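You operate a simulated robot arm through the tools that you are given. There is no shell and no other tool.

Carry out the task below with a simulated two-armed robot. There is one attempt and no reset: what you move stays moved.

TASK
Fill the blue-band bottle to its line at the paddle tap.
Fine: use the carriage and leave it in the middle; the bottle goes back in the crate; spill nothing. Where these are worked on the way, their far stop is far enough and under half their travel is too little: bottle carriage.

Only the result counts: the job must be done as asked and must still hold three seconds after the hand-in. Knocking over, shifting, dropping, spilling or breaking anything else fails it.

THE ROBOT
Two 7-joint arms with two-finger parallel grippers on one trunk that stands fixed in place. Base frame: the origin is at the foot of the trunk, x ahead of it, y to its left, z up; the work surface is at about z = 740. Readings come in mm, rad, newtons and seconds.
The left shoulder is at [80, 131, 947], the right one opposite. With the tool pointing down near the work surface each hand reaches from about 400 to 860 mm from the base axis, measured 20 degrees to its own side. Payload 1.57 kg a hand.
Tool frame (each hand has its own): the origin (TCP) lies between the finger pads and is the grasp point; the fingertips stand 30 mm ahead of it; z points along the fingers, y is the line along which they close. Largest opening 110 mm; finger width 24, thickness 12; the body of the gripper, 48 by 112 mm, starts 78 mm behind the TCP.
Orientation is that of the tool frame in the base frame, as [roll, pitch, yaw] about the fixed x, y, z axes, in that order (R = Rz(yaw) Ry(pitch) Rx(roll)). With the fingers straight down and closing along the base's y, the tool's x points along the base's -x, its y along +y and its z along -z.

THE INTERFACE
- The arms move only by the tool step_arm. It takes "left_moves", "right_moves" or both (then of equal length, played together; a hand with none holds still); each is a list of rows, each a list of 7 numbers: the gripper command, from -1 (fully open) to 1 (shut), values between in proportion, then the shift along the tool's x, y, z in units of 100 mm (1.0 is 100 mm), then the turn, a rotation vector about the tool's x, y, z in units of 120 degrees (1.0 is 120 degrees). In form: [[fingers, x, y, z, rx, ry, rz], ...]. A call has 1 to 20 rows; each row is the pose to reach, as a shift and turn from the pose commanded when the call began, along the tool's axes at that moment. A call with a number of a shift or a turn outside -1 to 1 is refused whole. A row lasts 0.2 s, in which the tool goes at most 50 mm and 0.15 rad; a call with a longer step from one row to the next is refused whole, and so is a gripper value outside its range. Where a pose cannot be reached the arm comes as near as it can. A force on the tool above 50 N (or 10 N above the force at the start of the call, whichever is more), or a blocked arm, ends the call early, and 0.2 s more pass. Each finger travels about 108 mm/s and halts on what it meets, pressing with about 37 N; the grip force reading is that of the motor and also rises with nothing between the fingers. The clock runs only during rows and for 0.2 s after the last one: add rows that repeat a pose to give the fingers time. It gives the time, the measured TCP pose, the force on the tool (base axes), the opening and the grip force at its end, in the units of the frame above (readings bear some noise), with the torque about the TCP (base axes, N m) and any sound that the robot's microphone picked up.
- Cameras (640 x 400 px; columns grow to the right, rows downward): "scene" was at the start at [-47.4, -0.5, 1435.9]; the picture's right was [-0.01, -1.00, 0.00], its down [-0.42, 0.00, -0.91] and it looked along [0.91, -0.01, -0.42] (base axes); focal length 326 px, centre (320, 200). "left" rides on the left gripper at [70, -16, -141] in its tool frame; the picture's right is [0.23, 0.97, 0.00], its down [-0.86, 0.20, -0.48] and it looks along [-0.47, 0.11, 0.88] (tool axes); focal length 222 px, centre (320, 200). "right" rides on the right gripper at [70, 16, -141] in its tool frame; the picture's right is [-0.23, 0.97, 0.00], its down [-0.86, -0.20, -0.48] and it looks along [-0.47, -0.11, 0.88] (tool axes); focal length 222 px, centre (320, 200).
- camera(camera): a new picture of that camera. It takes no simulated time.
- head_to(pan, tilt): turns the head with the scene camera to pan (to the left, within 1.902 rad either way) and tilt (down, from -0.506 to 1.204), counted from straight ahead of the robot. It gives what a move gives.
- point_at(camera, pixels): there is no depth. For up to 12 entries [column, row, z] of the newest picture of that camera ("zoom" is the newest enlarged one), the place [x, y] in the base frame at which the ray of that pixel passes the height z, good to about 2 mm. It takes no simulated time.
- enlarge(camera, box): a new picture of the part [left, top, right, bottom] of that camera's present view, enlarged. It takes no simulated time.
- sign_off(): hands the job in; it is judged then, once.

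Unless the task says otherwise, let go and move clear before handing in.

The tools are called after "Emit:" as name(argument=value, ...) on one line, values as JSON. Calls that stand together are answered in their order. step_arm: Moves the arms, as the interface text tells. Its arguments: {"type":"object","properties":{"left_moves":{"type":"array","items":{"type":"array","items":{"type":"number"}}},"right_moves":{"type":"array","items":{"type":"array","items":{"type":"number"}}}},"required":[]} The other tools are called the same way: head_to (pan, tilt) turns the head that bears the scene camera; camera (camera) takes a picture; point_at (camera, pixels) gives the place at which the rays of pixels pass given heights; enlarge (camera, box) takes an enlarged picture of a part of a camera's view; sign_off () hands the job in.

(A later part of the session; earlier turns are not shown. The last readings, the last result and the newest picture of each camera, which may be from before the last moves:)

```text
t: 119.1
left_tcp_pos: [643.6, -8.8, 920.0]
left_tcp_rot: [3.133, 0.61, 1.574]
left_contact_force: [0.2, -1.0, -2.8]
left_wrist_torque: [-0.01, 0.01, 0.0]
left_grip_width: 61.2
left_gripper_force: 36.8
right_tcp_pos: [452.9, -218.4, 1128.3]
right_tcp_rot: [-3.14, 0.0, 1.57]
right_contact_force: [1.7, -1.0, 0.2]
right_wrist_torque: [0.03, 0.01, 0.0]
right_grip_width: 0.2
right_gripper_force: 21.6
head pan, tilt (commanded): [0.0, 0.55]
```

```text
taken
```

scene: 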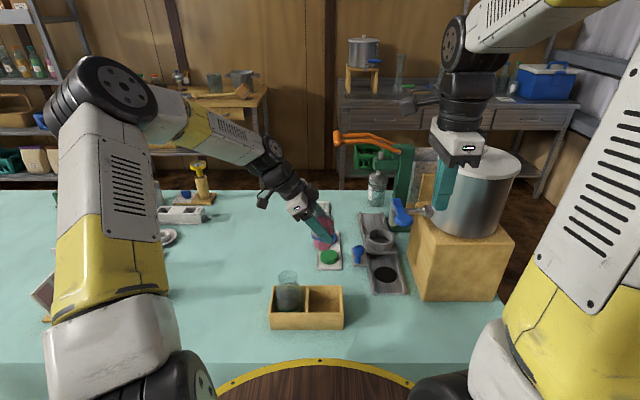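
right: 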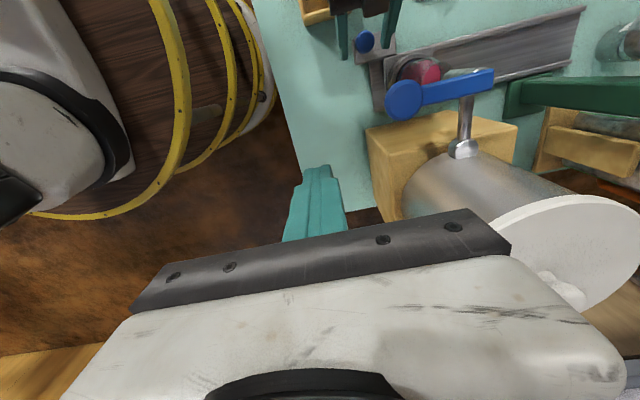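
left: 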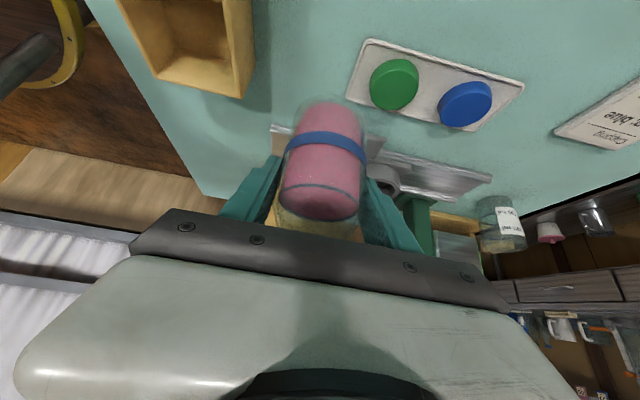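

The bottle is steady at (643.6,-8.8). I'm moving it to y≈60 over clear table, then lowering.

Emit:
step_arm(left_moves=[[0.4, 0.04, 0, -0.028, 0, 0, 0], [0.4, 0.12, 0, -0.084, 0, 0, 0], [0.4, 0.22, 0, -0.154, 0, 0, 0], [0.4, 0.33, 0, -0.231, 0, 0, 0], [0.4, 0.43, 0, -0.3, 0, 0, 0], [0.4, 0.51, 0, -0.356, 0, 0, 0], [0.4, 0.555, 0, -0.388, 0, 0, 0], [0.4, 0.57, 0, -0.398, 0, 0, 0]])

Emit:
step_arm(left_moves=[[0.4, 0.02, 0, 0.03, 0, 0, 0], [0.4, 0.06, 0, 0.085, 0, 0, 0], [0.4, 0.12, 0, 0.17, 0, 0, 0], [0.4, 0.19, 0, 0.27, 0, 0, 0], [0.4, 0.27, 0, 0.385, 0, 0, 0], [0.4, 0.35, 0, 0.5, 0, 0, 0], [0.4, 0.43, 0, 0.615, 0, 0, 0], [0.4, 0.5, 0, 0.715, 0, 0, 0], [0.4, 0.55, 0, 0.785, 0, 0, 0], [0.4, 0.575, 0, 0.82, 0, 0, 0], [0.4, 0.58, 0, 0.83, 0, 0, 0]])

Emit:
enlarge(camera="scene", box=[250, 180, 350, 300])

Emit:
camera(camera="left")

```text
t: 120.9
left_tcp_pos: [642.7, 61.2, 920.6]
left_tcp_rot: [3.133, 0.611, 1.573]
left_contact_force: [-0.5, -0.2, -3.3]
left_wrist_torque: [-0.01, -0.02, 0.01]
left_grip_width: 61.6
left_gripper_force: 37.4
right_tcp_pos: [451.2, -217.9, 1129.1]
right_tcp_rot: [3.141, -0.001, 1.572]
right_contact_force: [-0.1, -0.5, 0.7]
right_wrist_torque: [-0.02, 0.0, -0.06]
right_grip_width: 0.2
right_gripper_force: 21.4
head pan, tilt (commanded): [0.0, 0.55]
```

```text
t: 123.3
left_tcp_pos: [644.4, 60.7, 817.7]
left_tcp_rot: [3.135, 0.612, 1.572]
left_contact_force: [-1.2, 0.5, -2.5]
left_wrist_torque: [0.03, 0.02, 0.0]
left_grip_width: 61.4
left_gripper_force: 36.6
right_tcp_pos: [452.2, -217.4, 1127.8]
right_tcp_rot: [-3.14, 0.001, 1.571]
right_contact_force: [-0.1, -0.1, 0.6]
right_wrist_torque: [0.02, 0.0, -0.01]
right_grip_width: 0.0
right_gripper_force: 21.6
head pan, tilt (commanded): [0.0, 0.55]
```

```text
3.33 times, centred on (300, 240) of scene
```

zoom: 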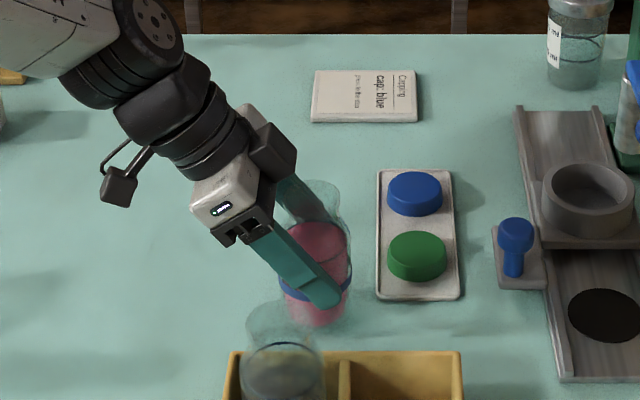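

```text
taken
```

left: 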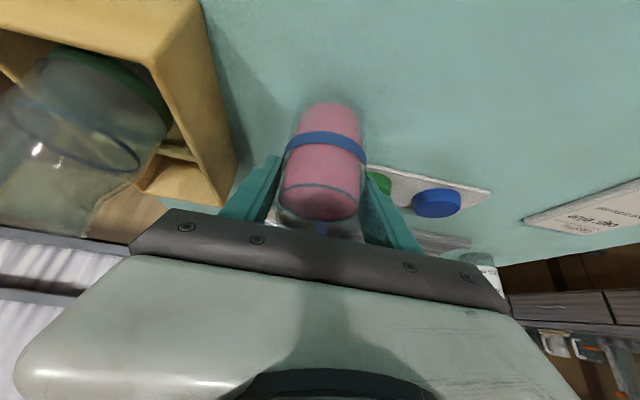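

The base is about 10 mm above the table. I'm stepping down slowly to contact.

Emit:
step_arm(left_moves=[[0.4, 0.012, 0, 0.016, 0, 0, 0], [0.4, 0.023, 0, 0.033, 0, 0, 0], [0.4, 0.034, 0, 0.049, 0, 0, 0], [0.4, 0.034, 0, 0.049, 0, 0, 0]])

Emit:
step_arm(left_moves=[[0.4, 0.006, 0, 0.008, 0, 0, 0], [0.4, 0.012, 0, 0.016, 0, 0, 0], [0.4, 0.012, 0, 0.016, 0, 0, 0]])

```text
t: 124.3
left_tcp_pos: [644.2, 60.5, 813.4]
left_tcp_rot: [3.135, 0.611, 1.573]
left_contact_force: [-0.8, -0.5, -3.2]
left_wrist_torque: [-0.01, 0.04, 0.01]
left_grip_width: 61.3
left_gripper_force: 36.5
right_tcp_pos: [452.0, -217.6, 1127.2]
right_tcp_rot: [-3.14, -0.001, 1.571]
right_contact_force: [0.5, 0.7, -0.1]
right_wrist_torque: [0.0, -0.01, 0.0]
right_grip_width: 0.2
right_gripper_force: 21.2
head pan, tilt (commanded): [0.0, 0.55]
```

```text
t: 125.1
left_tcp_pos: [644.1, 60.6, 809.0]
left_tcp_rot: [3.136, 0.61, 1.571]
left_contact_force: [0.3, 0.3, -3.4]
left_wrist_torque: [-0.01, -0.03, 0.0]
left_grip_width: 61.3
left_gripper_force: 36.5
right_tcp_pos: [452.6, -217.9, 1129.0]
right_tcp_rot: [3.141, 0.002, 1.571]
right_contact_force: [-0.7, 0.7, 0.1]
right_wrist_torque: [0.04, 0.0, 0.0]
right_grip_width: 0.2
right_gripper_force: 21.9
head pan, tilt (commanded): [0.0, 0.55]
```

Emit:
step_arm(left_moves=[[0.4, 0.005, 0, 0.007, 0, 0, 0], [0.4, 0.01, 0, 0.014, 0, 0, 0], [0.4, 0.01, 0, 0.014, 0, 0, 0]])

```text
t: 125.9
left_tcp_pos: [644.0, 59.5, 809.4]
left_tcp_rot: [3.134, 0.61, 1.573]
left_contact_force: [0.6, 0.5, -4.1]
left_wrist_torque: [0.0, 0.0, 0.01]
left_grip_width: 61.3
left_gripper_force: 36.8
right_tcp_pos: [453.6, -217.2, 1128.1]
right_tcp_rot: [-3.141, 0.001, 1.57]
right_contact_force: [0.3, 1.5, 0.7]
right_wrist_torque: [0.01, 0.0, -0.01]
right_grip_width: 0.2
right_gripper_force: 21.0
head pan, tilt (commanded): [0.0, 0.55]
```

The force still shows only the bottle's weight (−4 N), so there's no contact yet. I'm continuing 2 mm at a time.

Emit:
step_arm(left_moves=[[0.4, 0.006, 0, 0.008, 0, 0, 0], [0.4, 0.012, 0, 0.016, 0, 0, 0], [0.4, 0.012, 0, 0.016, 0, 0, 0]])

Emit:
enlarge(camera="scene", box=[270, 210, 330, 280])

```text
t: 126.7
left_tcp_pos: [644.8, 60.7, 806.9]
left_tcp_rot: [3.133, 0.613, 1.57]
left_contact_force: [-5.2, 5.8, 22.3]
left_wrist_torque: [0.44, 1.0, -0.15]
left_grip_width: 61.2
left_gripper_force: 36.9
right_tcp_pos: [450.9, -218.1, 1128.2]
right_tcp_rot: [-3.141, 0.0, 1.57]
right_contact_force: [-0.5, 0.1, 0.6]
right_wrist_torque: [0.02, -0.01, -0.01]
right_grip_width: 0.0
right_gripper_force: 21.3
head pan, tilt (commanded): [0.0, 0.55]
```

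```text
5.71 times, centred on (300, 245) of scene
```

zoom: 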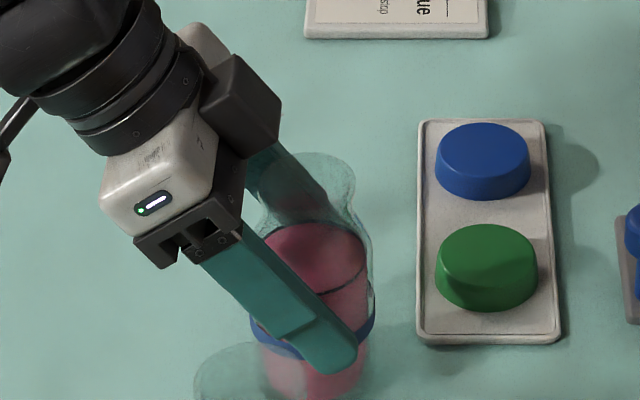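

Table contact (22 N up). I'm relieving 2 mm of press and then opening gently.

Emit:
step_arm(left_moves=[[0.4, -0.006, 0, -0.008, 0, 0, 0], [0.4, -0.01, 0, -0.015, 0, 0, 0], [0.4, -0.01, 0, -0.015, 0, 0, 0]])

Emit:
step_arm(left_moves=[[-0.05, 0, 0, 0, 0, 0, 0], [-0.2, 0, 0, 0, 0, 0, 0], [-0.5, 0, 0, 0, 0, 0, 0], [-0.9, 0, 0, 0, 0, 0, 0], [-0.9, 0, 0, 0, 0, 0, 0]])

Emit:
enlarge(camera="scene", box=[270, 210, 330, 280])

Emit:
camera(camera="left")

```text
t: 127.5
left_tcp_pos: [645.4, 60.0, 808.5]
left_tcp_rot: [3.133, 0.611, 1.572]
left_contact_force: [2.0, -1.1, 0.7]
left_wrist_torque: [-0.01, 0.03, 0.01]
left_grip_width: 61.3
left_gripper_force: 36.9
right_tcp_pos: [451.6, -218.2, 1128.8]
right_tcp_rot: [-3.141, -0.003, 1.572]
right_contact_force: [-0.7, -1.4, -0.6]
right_wrist_torque: [-0.01, -0.04, 0.0]
right_grip_width: 0.2
right_gripper_force: 21.5
head pan, tilt (commanded): [0.0, 0.55]
```

```text
t: 128.7
left_tcp_pos: [643.5, 59.6, 809.3]
left_tcp_rot: [3.134, 0.609, 1.573]
left_contact_force: [-0.3, 0.1, 0.7]
left_wrist_torque: [-0.01, -0.02, 0.01]
left_grip_width: 104.6
left_gripper_force: 0.0
right_tcp_pos: [452.4, -217.3, 1129.1]
right_tcp_rot: [-3.142, 0.001, 1.571]
right_contact_force: [-1.0, -0.2, 0.9]
right_wrist_torque: [-0.02, -0.04, 0.02]
right_grip_width: 0.1
right_gripper_force: 21.3
head pan, tilt (commanded): [0.0, 0.55]
```

```text
5.71 times, centred on (300, 245) of scene
```

zoom: 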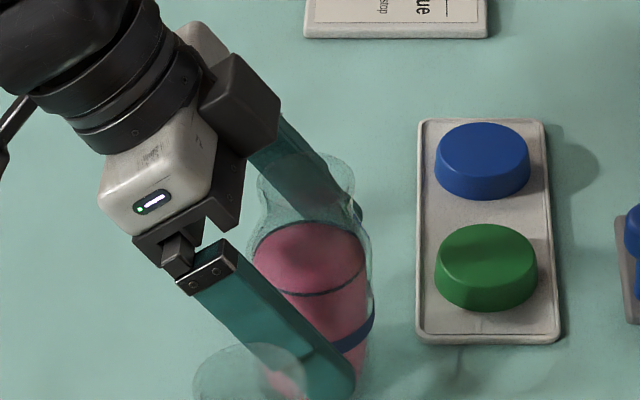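

```text
taken
```

left: 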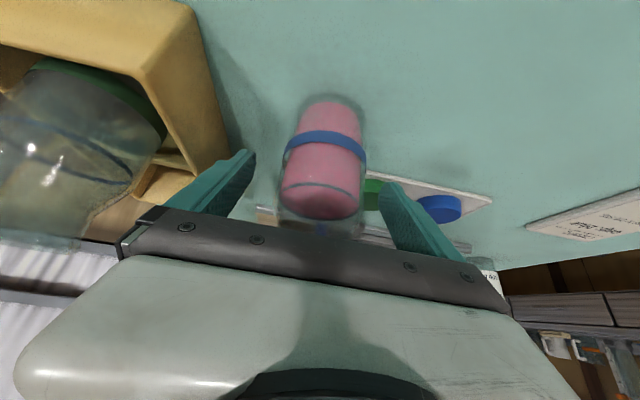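

Released, and the filled bottle stands on the table. I'm retreating the left hand along its axis, well up and to the left.

Emit:
step_arm(left_moves=[[-0.9, 0, 0, -0.15, 0, 0, 0], [-0.9, 0, 0, -0.35, 0, 0, 0], [-0.9, 0, 0, -0.6, 0, 0, 0], [-0.9, 0, 0, -0.8, 0, 0, 0], [-0.9, 0, 0, -1.0, 0, 0, 0]])

Emit:
step_arm(left_moves=[[-0.9, 0, 0, -0.35, 0, 0, 0], [-0.9, 0, 0, -0.7, 0, 0, 0], [-0.9, 0, 0, -1.0, 0, 0, 0]])

Emit:
step_arm(left_moves=[[-0.9, 0, -0.2, -0.3, 0, 0, 0], [-0.9, 0.1, -0.4, -0.6, 0, 0, 0], [-0.9, 0.3, -0.6, -0.9, 0, 0, 0], [-0.9, 0.5, -0.8, -1.0, 0, 0, 0]])

Emit:
camera(camera="scene")

Emit:
camera(camera="left")

```text
t: 129.9
left_tcp_pos: [643.9, 118.2, 891.3]
left_tcp_rot: [3.136, 0.611, 1.572]
left_contact_force: [0.1, 0.3, 0.2]
left_wrist_torque: [0.02, 0.03, 0.0]
left_grip_width: 104.6
left_gripper_force: 0.1
right_tcp_pos: [452.0, -217.5, 1128.5]
right_tcp_rot: [3.141, 0.0, 1.57]
right_contact_force: [0.2, 0.2, 0.4]
right_wrist_torque: [0.04, 0.03, 0.0]
right_grip_width: 0.1
right_gripper_force: 21.0
head pan, tilt (commanded): [0.0, 0.55]
```

```text
t: 130.7
left_tcp_pos: [643.4, 173.6, 970.3]
left_tcp_rot: [3.134, 0.61, 1.573]
left_contact_force: [-0.3, 0.9, 0.0]
left_wrist_torque: [0.03, 0.02, -0.01]
left_grip_width: 104.1
left_gripper_force: 0.1
right_tcp_pos: [451.1, -217.6, 1128.6]
right_tcp_rot: [3.141, 0.001, 1.571]
right_contact_force: [0.1, 0.2, 0.3]
right_wrist_torque: [-0.02, 0.02, 0.0]
right_grip_width: 0.1
right_gripper_force: 20.8
head pan, tilt (commanded): [0.0, 0.55]
```

```text
t: 131.7
left_tcp_pos: [560.3, 272.6, 1025.3]
left_tcp_rot: [3.135, 0.611, 1.572]
left_contact_force: [0.7, -0.3, -0.4]
left_wrist_torque: [-0.01, 0.0, -0.05]
left_grip_width: 104.5
left_gripper_force: 0.0
right_tcp_pos: [452.3, -217.2, 1128.3]
right_tcp_rot: [-3.141, 0.001, 1.571]
right_contact_force: [0.7, 0.6, -0.6]
right_wrist_torque: [0.0, -0.01, 0.0]
right_grip_width: 0.1
right_gripper_force: 21.6
head pan, tilt (commanded): [0.0, 0.55]
```

```text
taken
```

scene: 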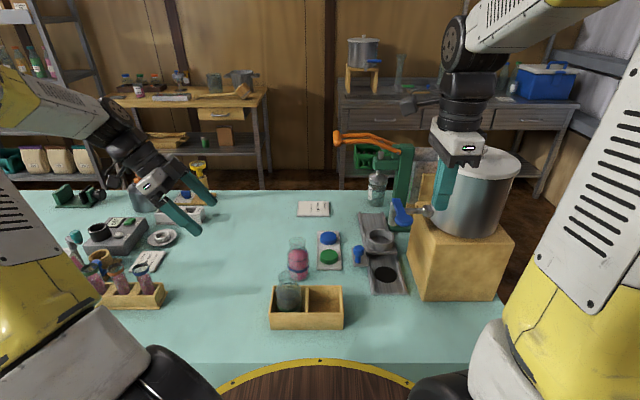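

```text
taken
```

left: 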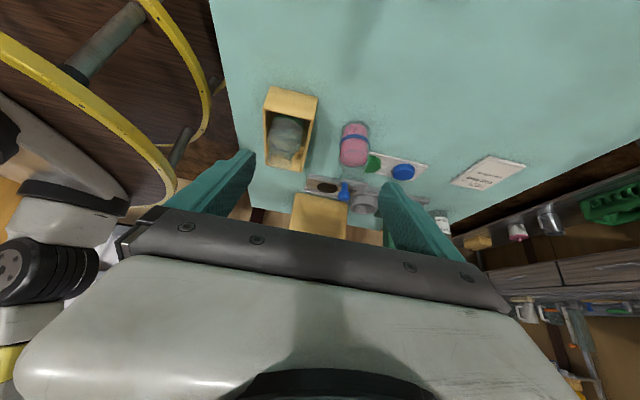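

The pink bottle stands clear at about (644,60). I'll raise the left hand a bit more and bring the right hand over toward the bottle, opening its fingers.

Emit:
step_arm(left_moves=[[-0.9, -0.15, 0, -0.2, 0, 0, 0], [-0.9, -0.3, 0, -0.4, 0, 0, 0], [-0.9, -0.4, 0, -0.6, 0, 0, 0], [-0.9, -0.5, 0, -0.8, 0, 0, 0]], right_moves=[[0.5, 0.24, 0.11, 0, 0, 0, 0], [0.0, 0.48, 0.22, 0, 0, 0, 0], [-0.5, 0.72, 0.33, 0, 0, 0, 0], [-1, 0.95, 0.45, 0, 0, 0, 0]])

Emit:
step_arm(right_moves=[[-1, 0.24, 0.13, 0, 0, 0, 0], [-1, 0.48, 0.26, 0, 0, 0, 0], [-1, 0.72, 0.4, 0, 0, 0, 0], [-1, 0.95, 0.55, 0, 0, 0, 0]])

Emit:
step_arm(right_moves=[[-1, 0.24, 0.24, 0, 0, 0, 0], [-1, 0.48, 0.48, 0.1, 0, 0, 0], [-1, 0.7, 0.7, 0.2, 0, 0, 0], [-1, 0.88, 0.92, 0.3, 0, 0, 0], [-1, 0.88, 0.92, 0.3, 0, 0, 0]])

Emit:
camera(camera="right")

Emit:
camera(camera="scene")

```text
t: 132.7
left_tcp_pos: [562.1, 276.7, 1121.7]
left_tcp_rot: [3.135, 0.611, 1.572]
left_contact_force: [-0.2, 0.2, 0.5]
left_wrist_torque: [-0.02, -0.01, 0.05]
left_grip_width: 104.5
left_gripper_force: 0.1
right_tcp_pos: [494.9, -122.4, 1130.2]
right_tcp_rot: [-3.141, -0.001, 1.572]
right_contact_force: [1.1, -0.5, 0.0]
right_wrist_torque: [0.04, -0.04, 0.02]
right_grip_width: 109.8
right_gripper_force: 0.0
head pan, tilt (commanded): [0.0, 0.55]
```

```text
t: 133.7
left_tcp_pos: [561.2, 276.4, 1120.1]
left_tcp_rot: [3.135, 0.61, 1.574]
left_contact_force: [-0.3, -0.2, 0.2]
left_wrist_torque: [0.01, 0.01, 0.02]
left_grip_width: 104.4
left_gripper_force: 0.1
right_tcp_pos: [551.1, -26.9, 1130.0]
right_tcp_rot: [-3.141, 0.0, 1.571]
right_contact_force: [0.6, -0.8, 0.6]
right_wrist_torque: [0.02, -0.02, 0.03]
right_grip_width: 110.0
right_gripper_force: 0.0
head pan, tilt (commanded): [0.0, 0.55]
```

```text
t: 134.9
left_tcp_pos: [561.0, 276.8, 1120.0]
left_tcp_rot: [3.135, 0.612, 1.573]
left_contact_force: [0.4, 0.1, 0.3]
left_wrist_torque: [0.03, -0.01, 0.02]
left_grip_width: 104.7
left_gripper_force: 0.1
right_tcp_pos: [643.7, 61.4, 1099.6]
right_tcp_rot: [-3.141, -0.002, 1.57]
right_contact_force: [-0.7, 0.7, 0.9]
right_wrist_torque: [0.01, -0.01, -0.02]
right_grip_width: 110.0
right_gripper_force: 0.1
head pan, tilt (commanded): [0.0, 0.55]
```

```text
taken
```

right: 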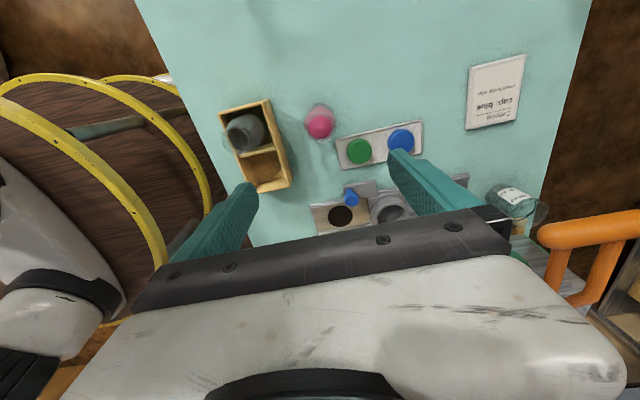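

```text
taken
```

scene: 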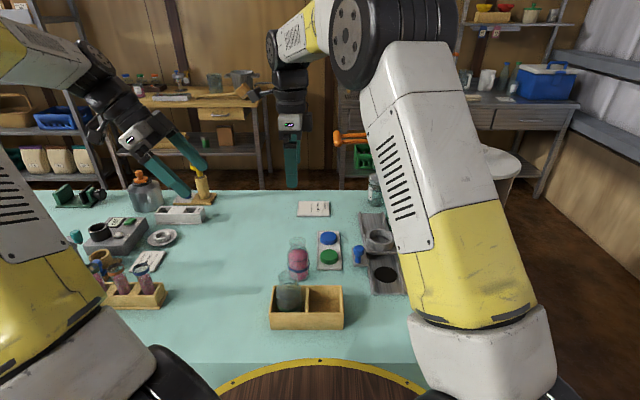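

The right hand is above the bottle. I'll check the bottle's exact position with the right and scene cameras.

Emit:
enlarge(camera="right", box=[290, 90, 350, 150])

Emit:
enlarge(camera="scene", box=[275, 230, 325, 285])

```text
6.67 times, centred on (320, 120) of right
```

zoom: 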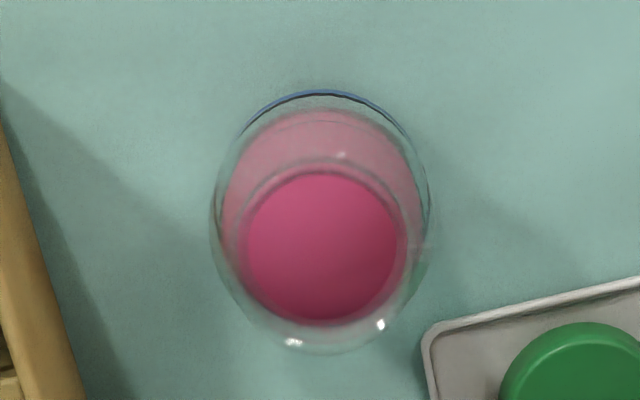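

```text
7.27 times, centred on (300, 258) of scene
```

zoom: 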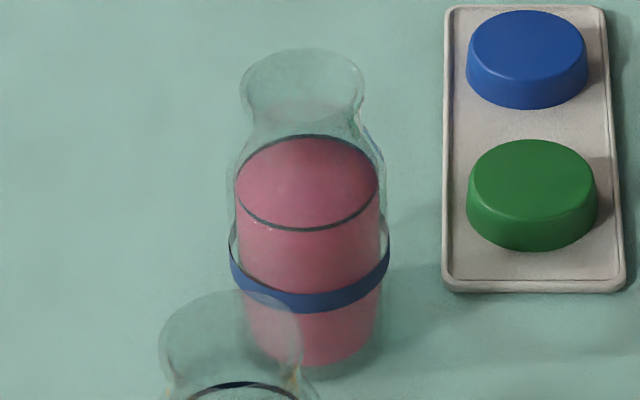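

The fill is still on its line. I'll read off the bottle's coordinates.

Emit:
point_at(camera="right", pixels=[[320.75, 127.4, 854], [320.75, 127.4, 848], [320.75, 127.4, 860]])

Emit:
point_at(camera="scene", pixels=[[297.5, 243.6, 868], [297.5, 243.6, 862], [298.2, 255.5, 820]])

```text
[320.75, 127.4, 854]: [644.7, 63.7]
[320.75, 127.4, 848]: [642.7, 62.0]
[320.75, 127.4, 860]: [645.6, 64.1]
```

```text
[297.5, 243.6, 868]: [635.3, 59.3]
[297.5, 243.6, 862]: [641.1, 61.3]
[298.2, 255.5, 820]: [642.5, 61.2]
```

The bottle is at about (643.5,61), right under the hand at (643.7,61.4). I'm descending.

Emit:
step_arm(right_moves=[[-1, 0, 0, 0.35, 0, 0, 0], [-1, 0, 0, 0.7, 0, 0, 0], [-1, 0, 0, 1.0, 0, 0, 0]])

Emit:
step_arm(right_moves=[[-1, 0, 0, 0.3, 0, 0, 0], [-1, 0, 0, 0.6, 0, 0, 0], [-1, 0, 0, 0.85, 0, 0, 0], [-1, 0, 0, 1.0, 0, 0, 0], [-1, 0, 0, 1.0, 0, 0, 0]])

Emit:
camera(camera="right")

Emit:
enlarge(camera="scene", box=[255, 190, 345, 290])

```text
t: 135.7
left_tcp_pos: [560.2, 277.3, 1120.1]
left_tcp_rot: [3.134, 0.611, 1.572]
left_contact_force: [-0.4, 0.2, 0.1]
left_wrist_torque: [0.04, -0.05, -0.02]
left_grip_width: 104.7
left_gripper_force: 0.2
right_tcp_pos: [641.5, 61.0, 999.5]
right_tcp_rot: [-3.141, -0.001, 1.571]
right_contact_force: [0.2, -0.1, 0.6]
right_wrist_torque: [0.03, 0.0, -0.02]
right_grip_width: 110.2
right_gripper_force: 0.1
head pan, tilt (commanded): [0.0, 0.55]
```

```text
t: 136.9
left_tcp_pos: [562.4, 277.5, 1119.7]
left_tcp_rot: [3.136, 0.611, 1.573]
left_contact_force: [0.1, 0.1, 0.1]
left_wrist_torque: [-0.01, 0.03, -0.02]
left_grip_width: 104.6
left_gripper_force: 0.1
right_tcp_pos: [644.4, 58.4, 898.4]
right_tcp_rot: [-3.141, 0.0, 1.57]
right_contact_force: [0.4, 0.3, 0.7]
right_wrist_torque: [-0.01, 0.04, -0.03]
right_grip_width: 109.9
right_gripper_force: 0.1
head pan, tilt (commanded): [0.0, 0.55]
```

```text
taken
```

right: 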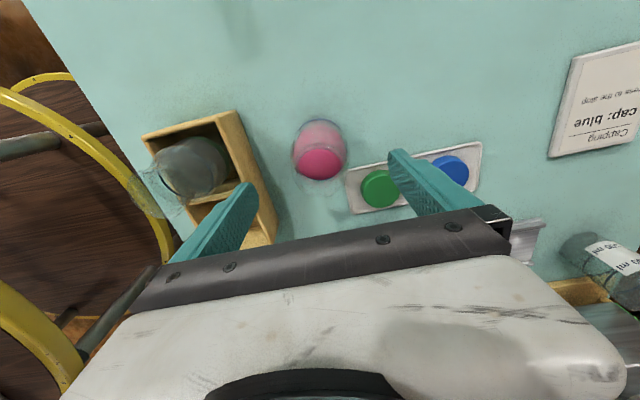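

```text
4.00 times, centred on (300, 240) of scene
```

zoom: 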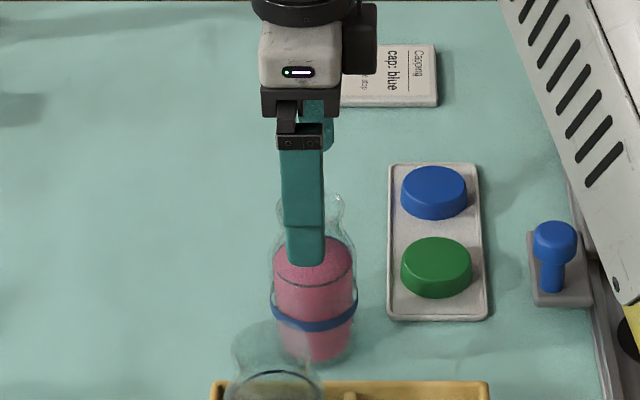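

The near finger and bottle both compute to y≈60, so they're aligned. I'm descending to the grip height and closing gradually.

Emit:
step_arm(right_moves=[[-1, 0, 0, 0.25, 0, 0, 0], [-1, 0, 0, 0.45, 0, 0, 0], [-1, 0, 0, 0.6, 0, 0, 0], [-1, 0, 0, 0.69, 0, 0, 0], [-1, 0, 0, 0.69, 0, 0, 0]])

Emit:
step_arm(right_moves=[[-0.6, 0, 0, 0, 0, 0, 0], [-0.35, 0, 0, 0, 0, 0, 0], [-0.2, 0, 0, 0, 0, 0, 0], [-0.1, 0, 0, 0, 0, 0, 0], [0.1, 0, 0, 0, 0, 0, 0], [0.4, 0, 0, 0, 0, 0, 0], [0.4, 0, 0, 0, 0, 0, 0]])

Emit:
camera(camera="right")

Emit:
enlarge(camera="scene", box=[255, 190, 345, 290])

```text
t: 138.1
left_tcp_pos: [561.2, 277.4, 1120.1]
left_tcp_rot: [3.132, 0.612, 1.572]
left_contact_force: [0.2, -0.5, -0.1]
left_wrist_torque: [0.0, 0.0, 0.0]
left_grip_width: 104.2
left_gripper_force: 0.0
right_tcp_pos: [644.5, 60.6, 830.6]
right_tcp_rot: [3.141, 0.0, 1.57]
right_contact_force: [0.2, -0.2, 0.2]
right_wrist_torque: [-0.01, 0.02, 0.03]
right_grip_width: 110.1
right_gripper_force: 0.0
head pan, tilt (commanded): [0.0, 0.55]
```

```text
t: 139.7
left_tcp_pos: [561.8, 276.7, 1121.1]
left_tcp_rot: [3.134, 0.61, 1.573]
left_contact_force: [-0.4, 0.7, 0.2]
left_wrist_torque: [0.02, 0.02, -0.01]
left_grip_width: 104.5
left_gripper_force: 0.1
right_tcp_pos: [644.3, 60.5, 832.0]
right_tcp_rot: [-3.141, -0.001, 1.571]
right_contact_force: [0.8, -0.9, 1.6]
right_wrist_torque: [0.01, 0.01, -0.04]
right_grip_width: 61.0
right_gripper_force: 36.9
head pan, tilt (commanded): [0.0, 0.55]
```

```text
taken
```

right: 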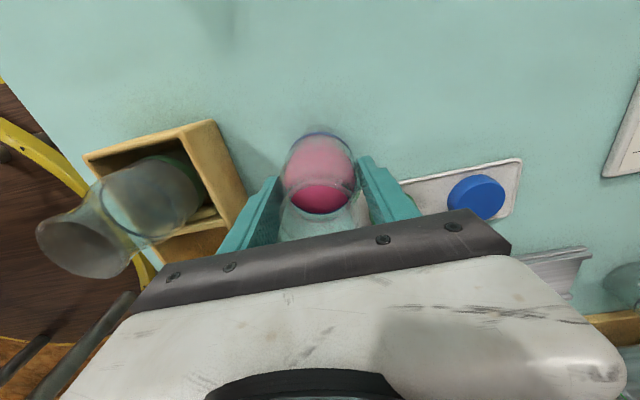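

```text
4.00 times, centred on (300, 240) of scene
```

zoom: 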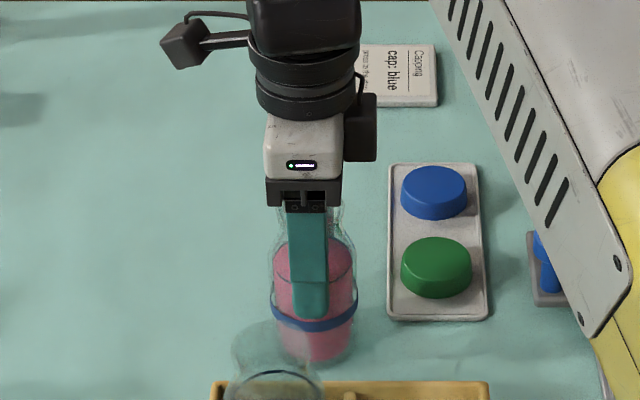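

Gripped at 61.0 mm with 36.9 N. I'm lifting smoothly 115 mm.

Emit:
step_arm(right_moves=[[0.4, 0, 0, -0.02, 0, 0, 0], [0.4, 0, 0, -0.06, 0, 0, 0], [0.4, 0, 0, -0.12, 0, 0, 0], [0.4, 0, 0, -0.2, 0, 0, 0], [0.4, 0, 0, -0.3, 0, 0, 0], [0.4, 0, 0, -0.4, 0, 0, 0], [0.4, 0, 0, -0.5, 0, 0, 0], [0.4, 0, 0, -0.6, 0, 0, 0], [0.4, 0, 0, -0.7, 0, 0, 0], [0.4, 0, 0, -0.8, 0, 0, 0], [0.4, 0, 0, -0.9, 0, 0, 0], [0.4, 0, 0, -0.97, 0, 0, 0], [0.4, 0, 0, -1.0, 0, 0, 0]])

Emit:
camera(camera="right")

Emit:
enlarge(camera="scene", box=[255, 180, 345, 290])

```text
t: 142.5
left_tcp_pos: [562.1, 276.7, 1120.4]
left_tcp_rot: [3.133, 0.611, 1.574]
left_contact_force: [-0.5, 0.0, 1.1]
left_wrist_torque: [0.03, 0.02, 0.03]
left_grip_width: 104.3
left_gripper_force: 0.0
right_tcp_pos: [643.8, 60.7, 932.1]
right_tcp_rot: [-3.14, -0.001, 1.57]
right_contact_force: [-0.5, -0.3, -3.6]
right_wrist_torque: [0.02, 0.0, -0.02]
right_grip_width: 60.8
right_gripper_force: 36.6
head pan, tilt (commanded): [0.0, 0.55]
```

```text
taken
```

right: 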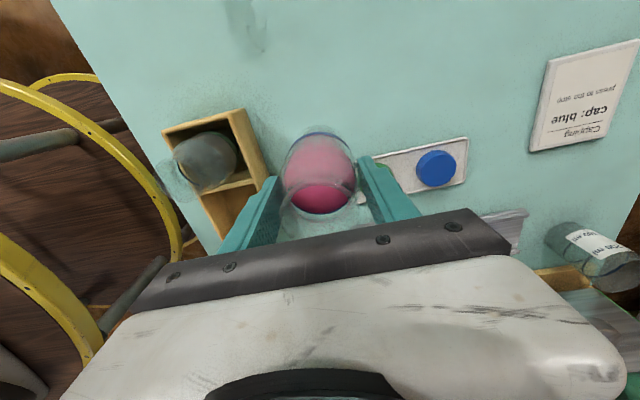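

```text
3.64 times, centred on (300, 235) of scene
```

zoom: 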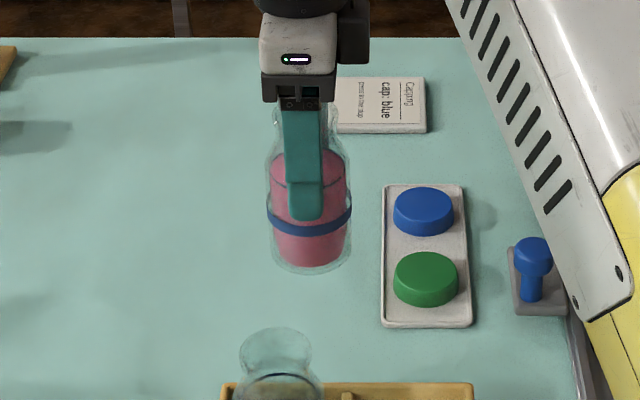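

The bottle is steady with its base at about z 841. I'm moving it to y≈-12 first (clear of the green-band bottle), then back toward the crate.

Emit:
step_arm(right_moves=[[0.4, -0.04, 0, -0.02, 0, 0, 0], [0.4, -0.1, 0, -0.05, 0, 0, 0], [0.4, -0.18, 0, -0.08, 0, 0, 0], [0.4, -0.28, 0, -0.11, 0, 0, 0], [0.4, -0.38, 0, -0.14, 0, 0, 0], [0.4, -0.48, 0, -0.15, 0, 0, 0], [0.4, -0.58, 0, -0.15, 0, 0, 0], [0.4, -0.66, 0, -0.15, 0, 0, 0], [0.4, -0.71, 0, -0.15, 0, 0, 0], [0.4, -0.73, 0, -0.15, 0, 0, 0]])

Emit:
step_arm(right_moves=[[0.4, 0, -0.04, 0, 0, 0, 0], [0.4, 0, -0.1, 0, 0, 0, 0], [0.4, 0, -0.18, 0, 0, 0, 0], [0.4, 0, -0.28, 0, 0, 0, 0], [0.4, 0, -0.38, 0, 0, 0, 0], [0.4, 0, -0.48, 0, 0, 0, 0], [0.4, 0, -0.58, 0, 0, 0, 0], [0.4, 0, -0.68, 0, 0, 0, 0], [0.4, 0, -0.78, 0, 0, 0, 0], [0.4, 0, -0.86, 0, 0, 0, 0], [0.4, 0, -0.93, 0, 0, 0, 0], [0.4, 0, -0.98, 0, 0, 0, 0], [0.4, 0, -1.0, 0, 0, 0, 0]])

Emit:
camera(camera="right")

Emit:
camera(camera="scene")

```text
t: 144.7
left_tcp_pos: [561.5, 276.6, 1121.0]
left_tcp_rot: [3.134, 0.612, 1.573]
left_contact_force: [0.0, 0.3, 0.3]
left_wrist_torque: [0.02, -0.04, -0.01]
left_grip_width: 104.5
left_gripper_force: 0.0
right_tcp_pos: [644.7, -12.3, 945.3]
right_tcp_rot: [-3.14, 0.0, 1.57]
right_contact_force: [-0.4, 0.9, -3.2]
right_wrist_torque: [-0.01, -0.04, -0.01]
right_grip_width: 61.3
right_gripper_force: 36.7
head pan, tilt (commanded): [0.0, 0.55]
```

```text
t: 147.5
left_tcp_pos: [560.5, 276.4, 1119.3]
left_tcp_rot: [3.136, 0.612, 1.574]
left_contact_force: [0.4, -0.4, 0.7]
left_wrist_torque: [-0.01, 0.02, -0.02]
left_grip_width: 104.6
left_gripper_force: 0.0
right_tcp_pos: [544.0, -12.4, 946.1]
right_tcp_rot: [3.141, -0.001, 1.571]
right_contact_force: [0.2, 0.1, -3.4]
right_wrist_torque: [-0.03, 0.04, 0.02]
right_grip_width: 61.2
right_gripper_force: 37.0
head pan, tilt (commanded): [0.0, 0.55]
```

```text
taken
```

right: 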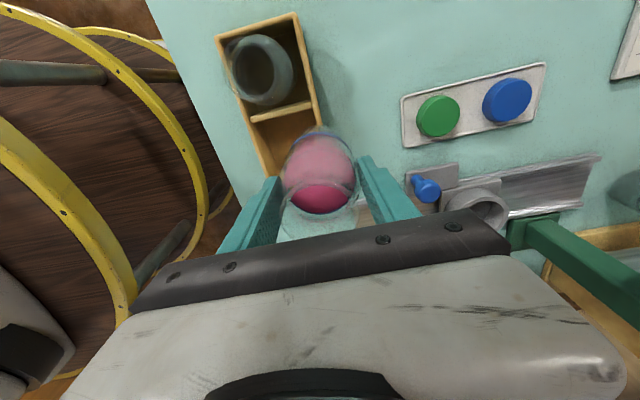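

```text
taken
```

scene: 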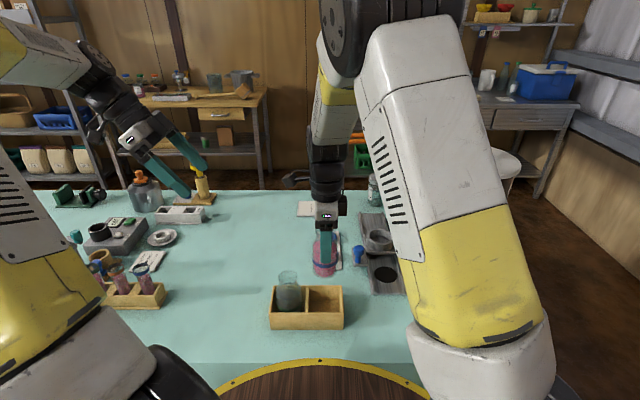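

The bottle is behind the crate at (544,-12). I'm moving the last 37 mm over its compartment and checking alignment.

Emit:
step_arm(right_moves=[[0.4, 0, -0.03, 0, 0, 0, 0], [0.4, 0, -0.09, 0, 0, 0, 0], [0.4, 0, -0.17, 0, 0, 0, 0], [0.4, 0, -0.25, 0, 0, 0, 0], [0.4, 0, -0.32, 0, 0, 0, 0], [0.4, 0, -0.36, 0, 0, 0, 0], [0.4, 0, -0.372, 0, 0, 0, 0], [0.4, 0, -0.372, 0, 0, 0, 0]])

Emit:
camera(camera="right")

Emit:
enlarge(camera="scene", box=[260, 225, 350, 335])

Emit:
camera(camera="left")

```text
t: 149.3
left_tcp_pos: [561.0, 277.7, 1120.4]
left_tcp_rot: [3.134, 0.611, 1.571]
left_contact_force: [0.3, 0.0, 0.6]
left_wrist_torque: [-0.04, -0.01, -0.01]
left_grip_width: 104.6
left_gripper_force: 0.0
right_tcp_pos: [505.9, -11.6, 946.2]
right_tcp_rot: [3.141, 0.0, 1.57]
right_contact_force: [0.6, 0.0, -3.6]
right_wrist_torque: [-0.02, -0.02, -0.03]
right_grip_width: 61.0
right_gripper_force: 37.0
head pan, tilt (commanded): [0.0, 0.55]
```

```text
taken
```

right: 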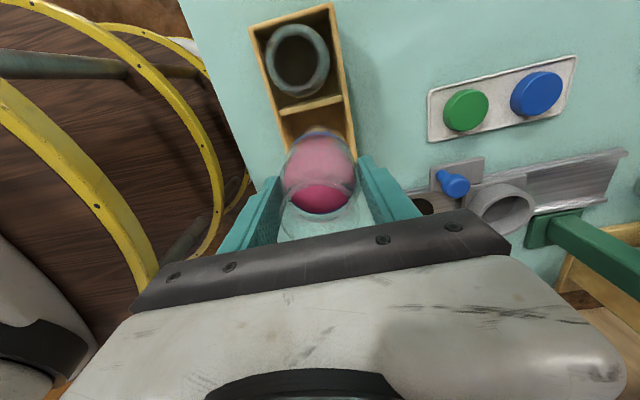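

```text
3.64 times, centred on (305, 280) of scene
```

zoom: 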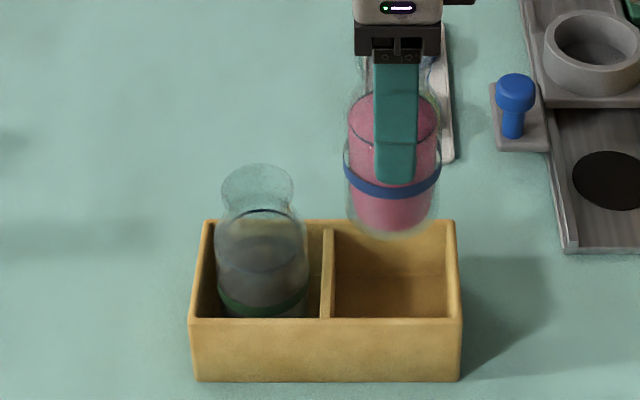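

```text
taken
```

left: 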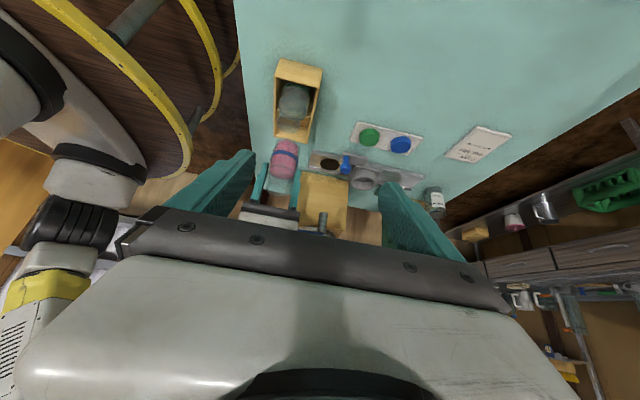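

The bottle axis (y≈-11.8) matches the compartment centre (y≈-11.6). I'm lowering 48 mm to just above the rim for a check.

Emit:
step_arm(right_moves=[[0.4, 0.0, 0.005, 0.03, 0, 0, 0], [0.4, 0, 0.005, 0.09, 0, 0, 0], [0.4, 0, 0.005, 0.17, 0, 0, 0], [0.4, 0, 0.005, 0.26, 0, 0, 0], [0.4, 0, 0.005, 0.35, 0, 0, 0], [0.4, 0, 0.005, 0.43, 0, 0, 0], [0.4, 0, 0.005, 0.48, 0, 0, 0], [0.4, 0, 0.005, 0.48, 0, 0, 0]])

Emit:
enlarge(camera="scene", box=[260, 240, 350, 335])

Emit:
enlarge(camera="right", box=[230, 0, 430, 240])

```text
t: 151.1
left_tcp_pos: [562.5, 277.1, 1120.5]
left_tcp_rot: [3.135, 0.612, 1.573]
left_contact_force: [-0.4, 0.9, 0.0]
left_wrist_torque: [0.01, -0.02, 0.03]
left_grip_width: 104.4
left_gripper_force: 0.0
right_tcp_pos: [506.8, -11.7, 897.9]
right_tcp_rot: [3.142, 0.0, 1.571]
right_contact_force: [0.0, 0.4, -3.6]
right_wrist_torque: [-0.02, 0.01, -0.04]
right_grip_width: 61.3
right_gripper_force: 36.7
head pan, tilt (commanded): [0.0, 0.55]
```

```text
4.21 times, centred on (305, 288) of scene
```

zoom: 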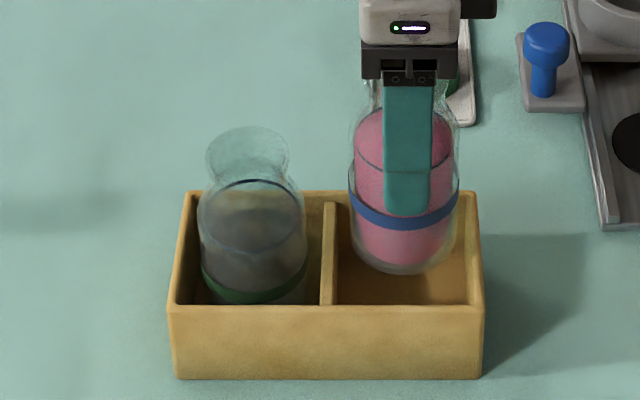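

```text
1.67 times, centred on (330, 120) of right
```

zoom: 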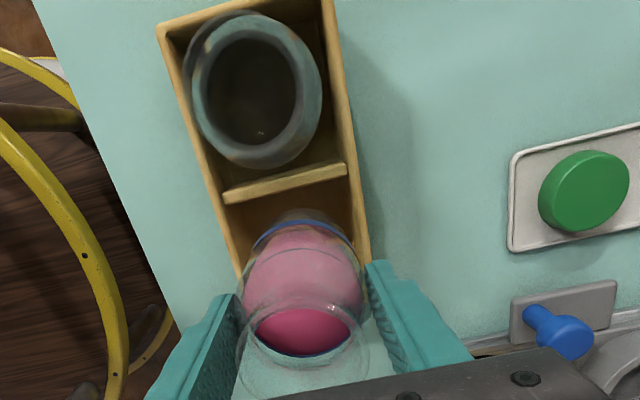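

Well centred over the compartment. I'm lowering 50 mm more into the crate, then feeling for the floor.

Emit:
step_arm(right_moves=[[0.4, 0, 0, 0.04, 0, 0, 0], [0.4, 0, 0, 0.1, 0, 0, 0], [0.4, 0, 0, 0.17, 0, 0, 0], [0.4, 0, 0, 0.24, 0, 0, 0], [0.4, 0, 0, 0.31, 0, 0, 0], [0.4, 0, 0, 0.38, 0, 0, 0], [0.4, 0, 0, 0.44, 0, 0, 0], [0.4, 0, 0, 0.49, 0, 0, 0], [0.4, 0, 0, 0.52, 0, 0, 0], [0.4, 0, 0, 0.52, 0, 0, 0]])

Emit:
step_arm(right_moves=[[0.4, 0, 0, 0.015, 0, 0, 0], [0.4, 0, 0, 0.03, 0, 0, 0], [0.4, 0, 0, 0.04, 0, 0, 0], [0.4, 0, 0, 0.04, 0, 0, 0]])

Emit:
enlarge(camera="scene", box=[260, 240, 350, 335])

```text
t: 153.3
left_tcp_pos: [560.6, 277.6, 1120.5]
left_tcp_rot: [3.135, 0.612, 1.575]
left_contact_force: [0.0, -0.4, -0.6]
left_wrist_torque: [0.02, 0.01, 0.01]
left_grip_width: 104.5
left_gripper_force: 0.1
right_tcp_pos: [508.2, -13.3, 846.6]
right_tcp_rot: [-3.141, -0.001, 1.57]
right_contact_force: [0.1, -0.1, -3.9]
right_wrist_torque: [0.03, 0.04, 0.03]
right_grip_width: 61.0
right_gripper_force: 37.2
head pan, tilt (commanded): [0.0, 0.55]
```

```text
t: 154.3
left_tcp_pos: [560.6, 276.8, 1119.6]
left_tcp_rot: [3.135, 0.611, 1.572]
left_contact_force: [0.4, -0.3, -0.2]
left_wrist_torque: [0.02, 0.0, 0.0]
left_grip_width: 104.3
left_gripper_force: 0.1
right_tcp_pos: [508.2, -12.8, 842.1]
right_tcp_rot: [-3.141, -0.001, 1.571]
right_contact_force: [-0.6, 0.3, -3.4]
right_wrist_torque: [0.0, 0.01, -0.02]
right_grip_width: 61.1
right_gripper_force: 36.8
head pan, tilt (commanded): [0.0, 0.55]
```

```text
4.21 times, centred on (305, 288) of scene
```

zoom: 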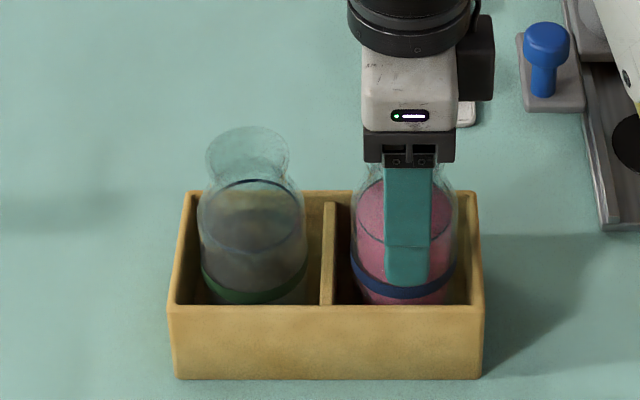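

The bottle is almost down (about 4 mm left). I'm stepping gently to contact.

Emit:
step_arm(right_moves=[[0.4, 0, 0, 0.01, 0, 0, 0], [0.4, 0, 0, 0.02, 0, 0, 0], [0.4, 0, 0, 0.02, 0, 0, 0]])

Emit:
step_arm(right_moves=[[0.4, 0, 0, 0.01, 0, 0, 0], [0.4, 0, 0, 0.02, 0, 0, 0], [0.4, 0, 0, 0.02, 0, 0, 0]])

```text
t: 155.1
left_tcp_pos: [561.7, 277.5, 1121.1]
left_tcp_rot: [3.135, 0.612, 1.574]
left_contact_force: [0.2, -0.6, 0.7]
left_wrist_torque: [-0.02, -0.01, 0.01]
left_grip_width: 104.4
left_gripper_force: 0.1
right_tcp_pos: [505.9, -13.7, 840.5]
right_tcp_rot: [-3.14, -0.001, 1.571]
right_contact_force: [-1.0, -2.9, 9.5]
right_wrist_torque: [-0.2, 0.29, 0.05]
right_grip_width: 61.1
right_gripper_force: 36.9
head pan, tilt (commanded): [0.0, 0.55]
```

```text
t: 155.9
left_tcp_pos: [560.6, 276.4, 1121.0]
left_tcp_rot: [3.133, 0.611, 1.572]
left_contact_force: [-0.1, -0.6, -1.1]
left_wrist_torque: [-0.03, -0.02, -0.04]
left_grip_width: 104.2
left_gripper_force: 0.1
right_tcp_pos: [507.1, -12.9, 837.8]
right_tcp_rot: [3.14, 0.0, 1.569]
right_contact_force: [-3.4, -4.3, 32.5]
right_wrist_torque: [0.01, 0.6, -0.02]
right_grip_width: 61.2
right_gripper_force: 36.5
head pan, tilt (commanded): [0.0, 0.55]
```

Seated on the crate floor (32 N up at z≈838). I'm relieving the press and opening gently.

Emit:
step_arm(right_moves=[[0.4, 0, 0, -0.015, 0, 0, 0], [0.4, 0, 0, -0.028, 0, 0, 0], [0.4, 0, 0, -0.028, 0, 0, 0]])

Emit:
step_arm(right_moves=[[-0.05, 0, 0, 0, 0, 0, 0], [-0.2, 0, 0, 0, 0, 0, 0], [-0.5, 0, 0, 0, 0, 0, 0], [-0.9, 0, 0, 0, 0, 0, 0], [-0.9, 0, 0, 0, 0, 0, 0]])

Emit:
enlarge(camera="scene", box=[260, 240, 350, 335])

Emit:
camera(camera="right")

```text
t: 156.7
left_tcp_pos: [561.6, 277.1, 1120.4]
left_tcp_rot: [3.135, 0.612, 1.572]
left_contact_force: [0.4, 0.5, 0.0]
left_wrist_torque: [0.02, 0.02, -0.01]
left_grip_width: 104.5
left_gripper_force: 0.1
right_tcp_pos: [506.8, -12.5, 840.6]
right_tcp_rot: [3.141, 0.0, 1.571]
right_contact_force: [-1.1, 0.9, -3.3]
right_wrist_torque: [-0.04, 0.01, 0.0]
right_grip_width: 61.3
right_gripper_force: 37.4
head pan, tilt (commanded): [0.0, 0.55]
```

```text
t: 157.9
left_tcp_pos: [561.1, 278.2, 1119.5]
left_tcp_rot: [3.136, 0.612, 1.572]
left_contact_force: [0.2, -0.3, -0.2]
left_wrist_torque: [0.0, 0.0, 0.01]
left_grip_width: 104.3
left_gripper_force: 0.1
right_tcp_pos: [507.3, -12.8, 839.2]
right_tcp_rot: [3.141, 0.001, 1.57]
right_contact_force: [-0.4, -0.1, 0.1]
right_wrist_torque: [-0.02, -0.04, 0.0]
right_grip_width: 104.4
right_gripper_force: 0.1
head pan, tilt (commanded): [0.0, 0.55]
```

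```text
4.21 times, centred on (305, 288) of scene
```

zoom: 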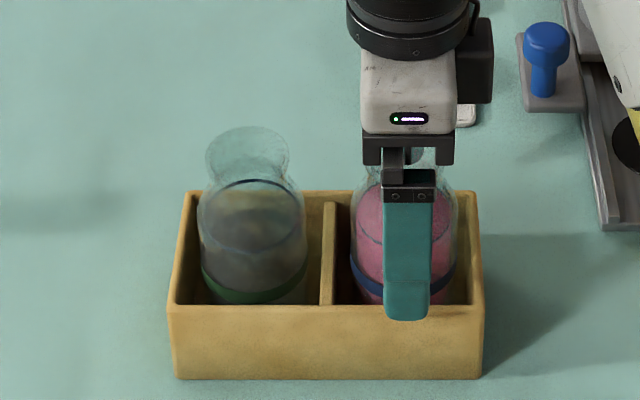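

```text
taken
```

right: 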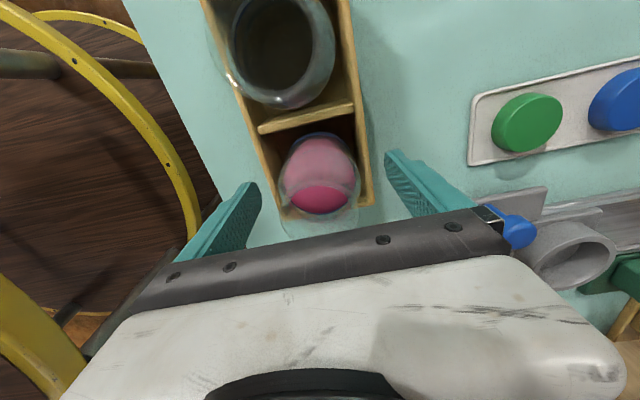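

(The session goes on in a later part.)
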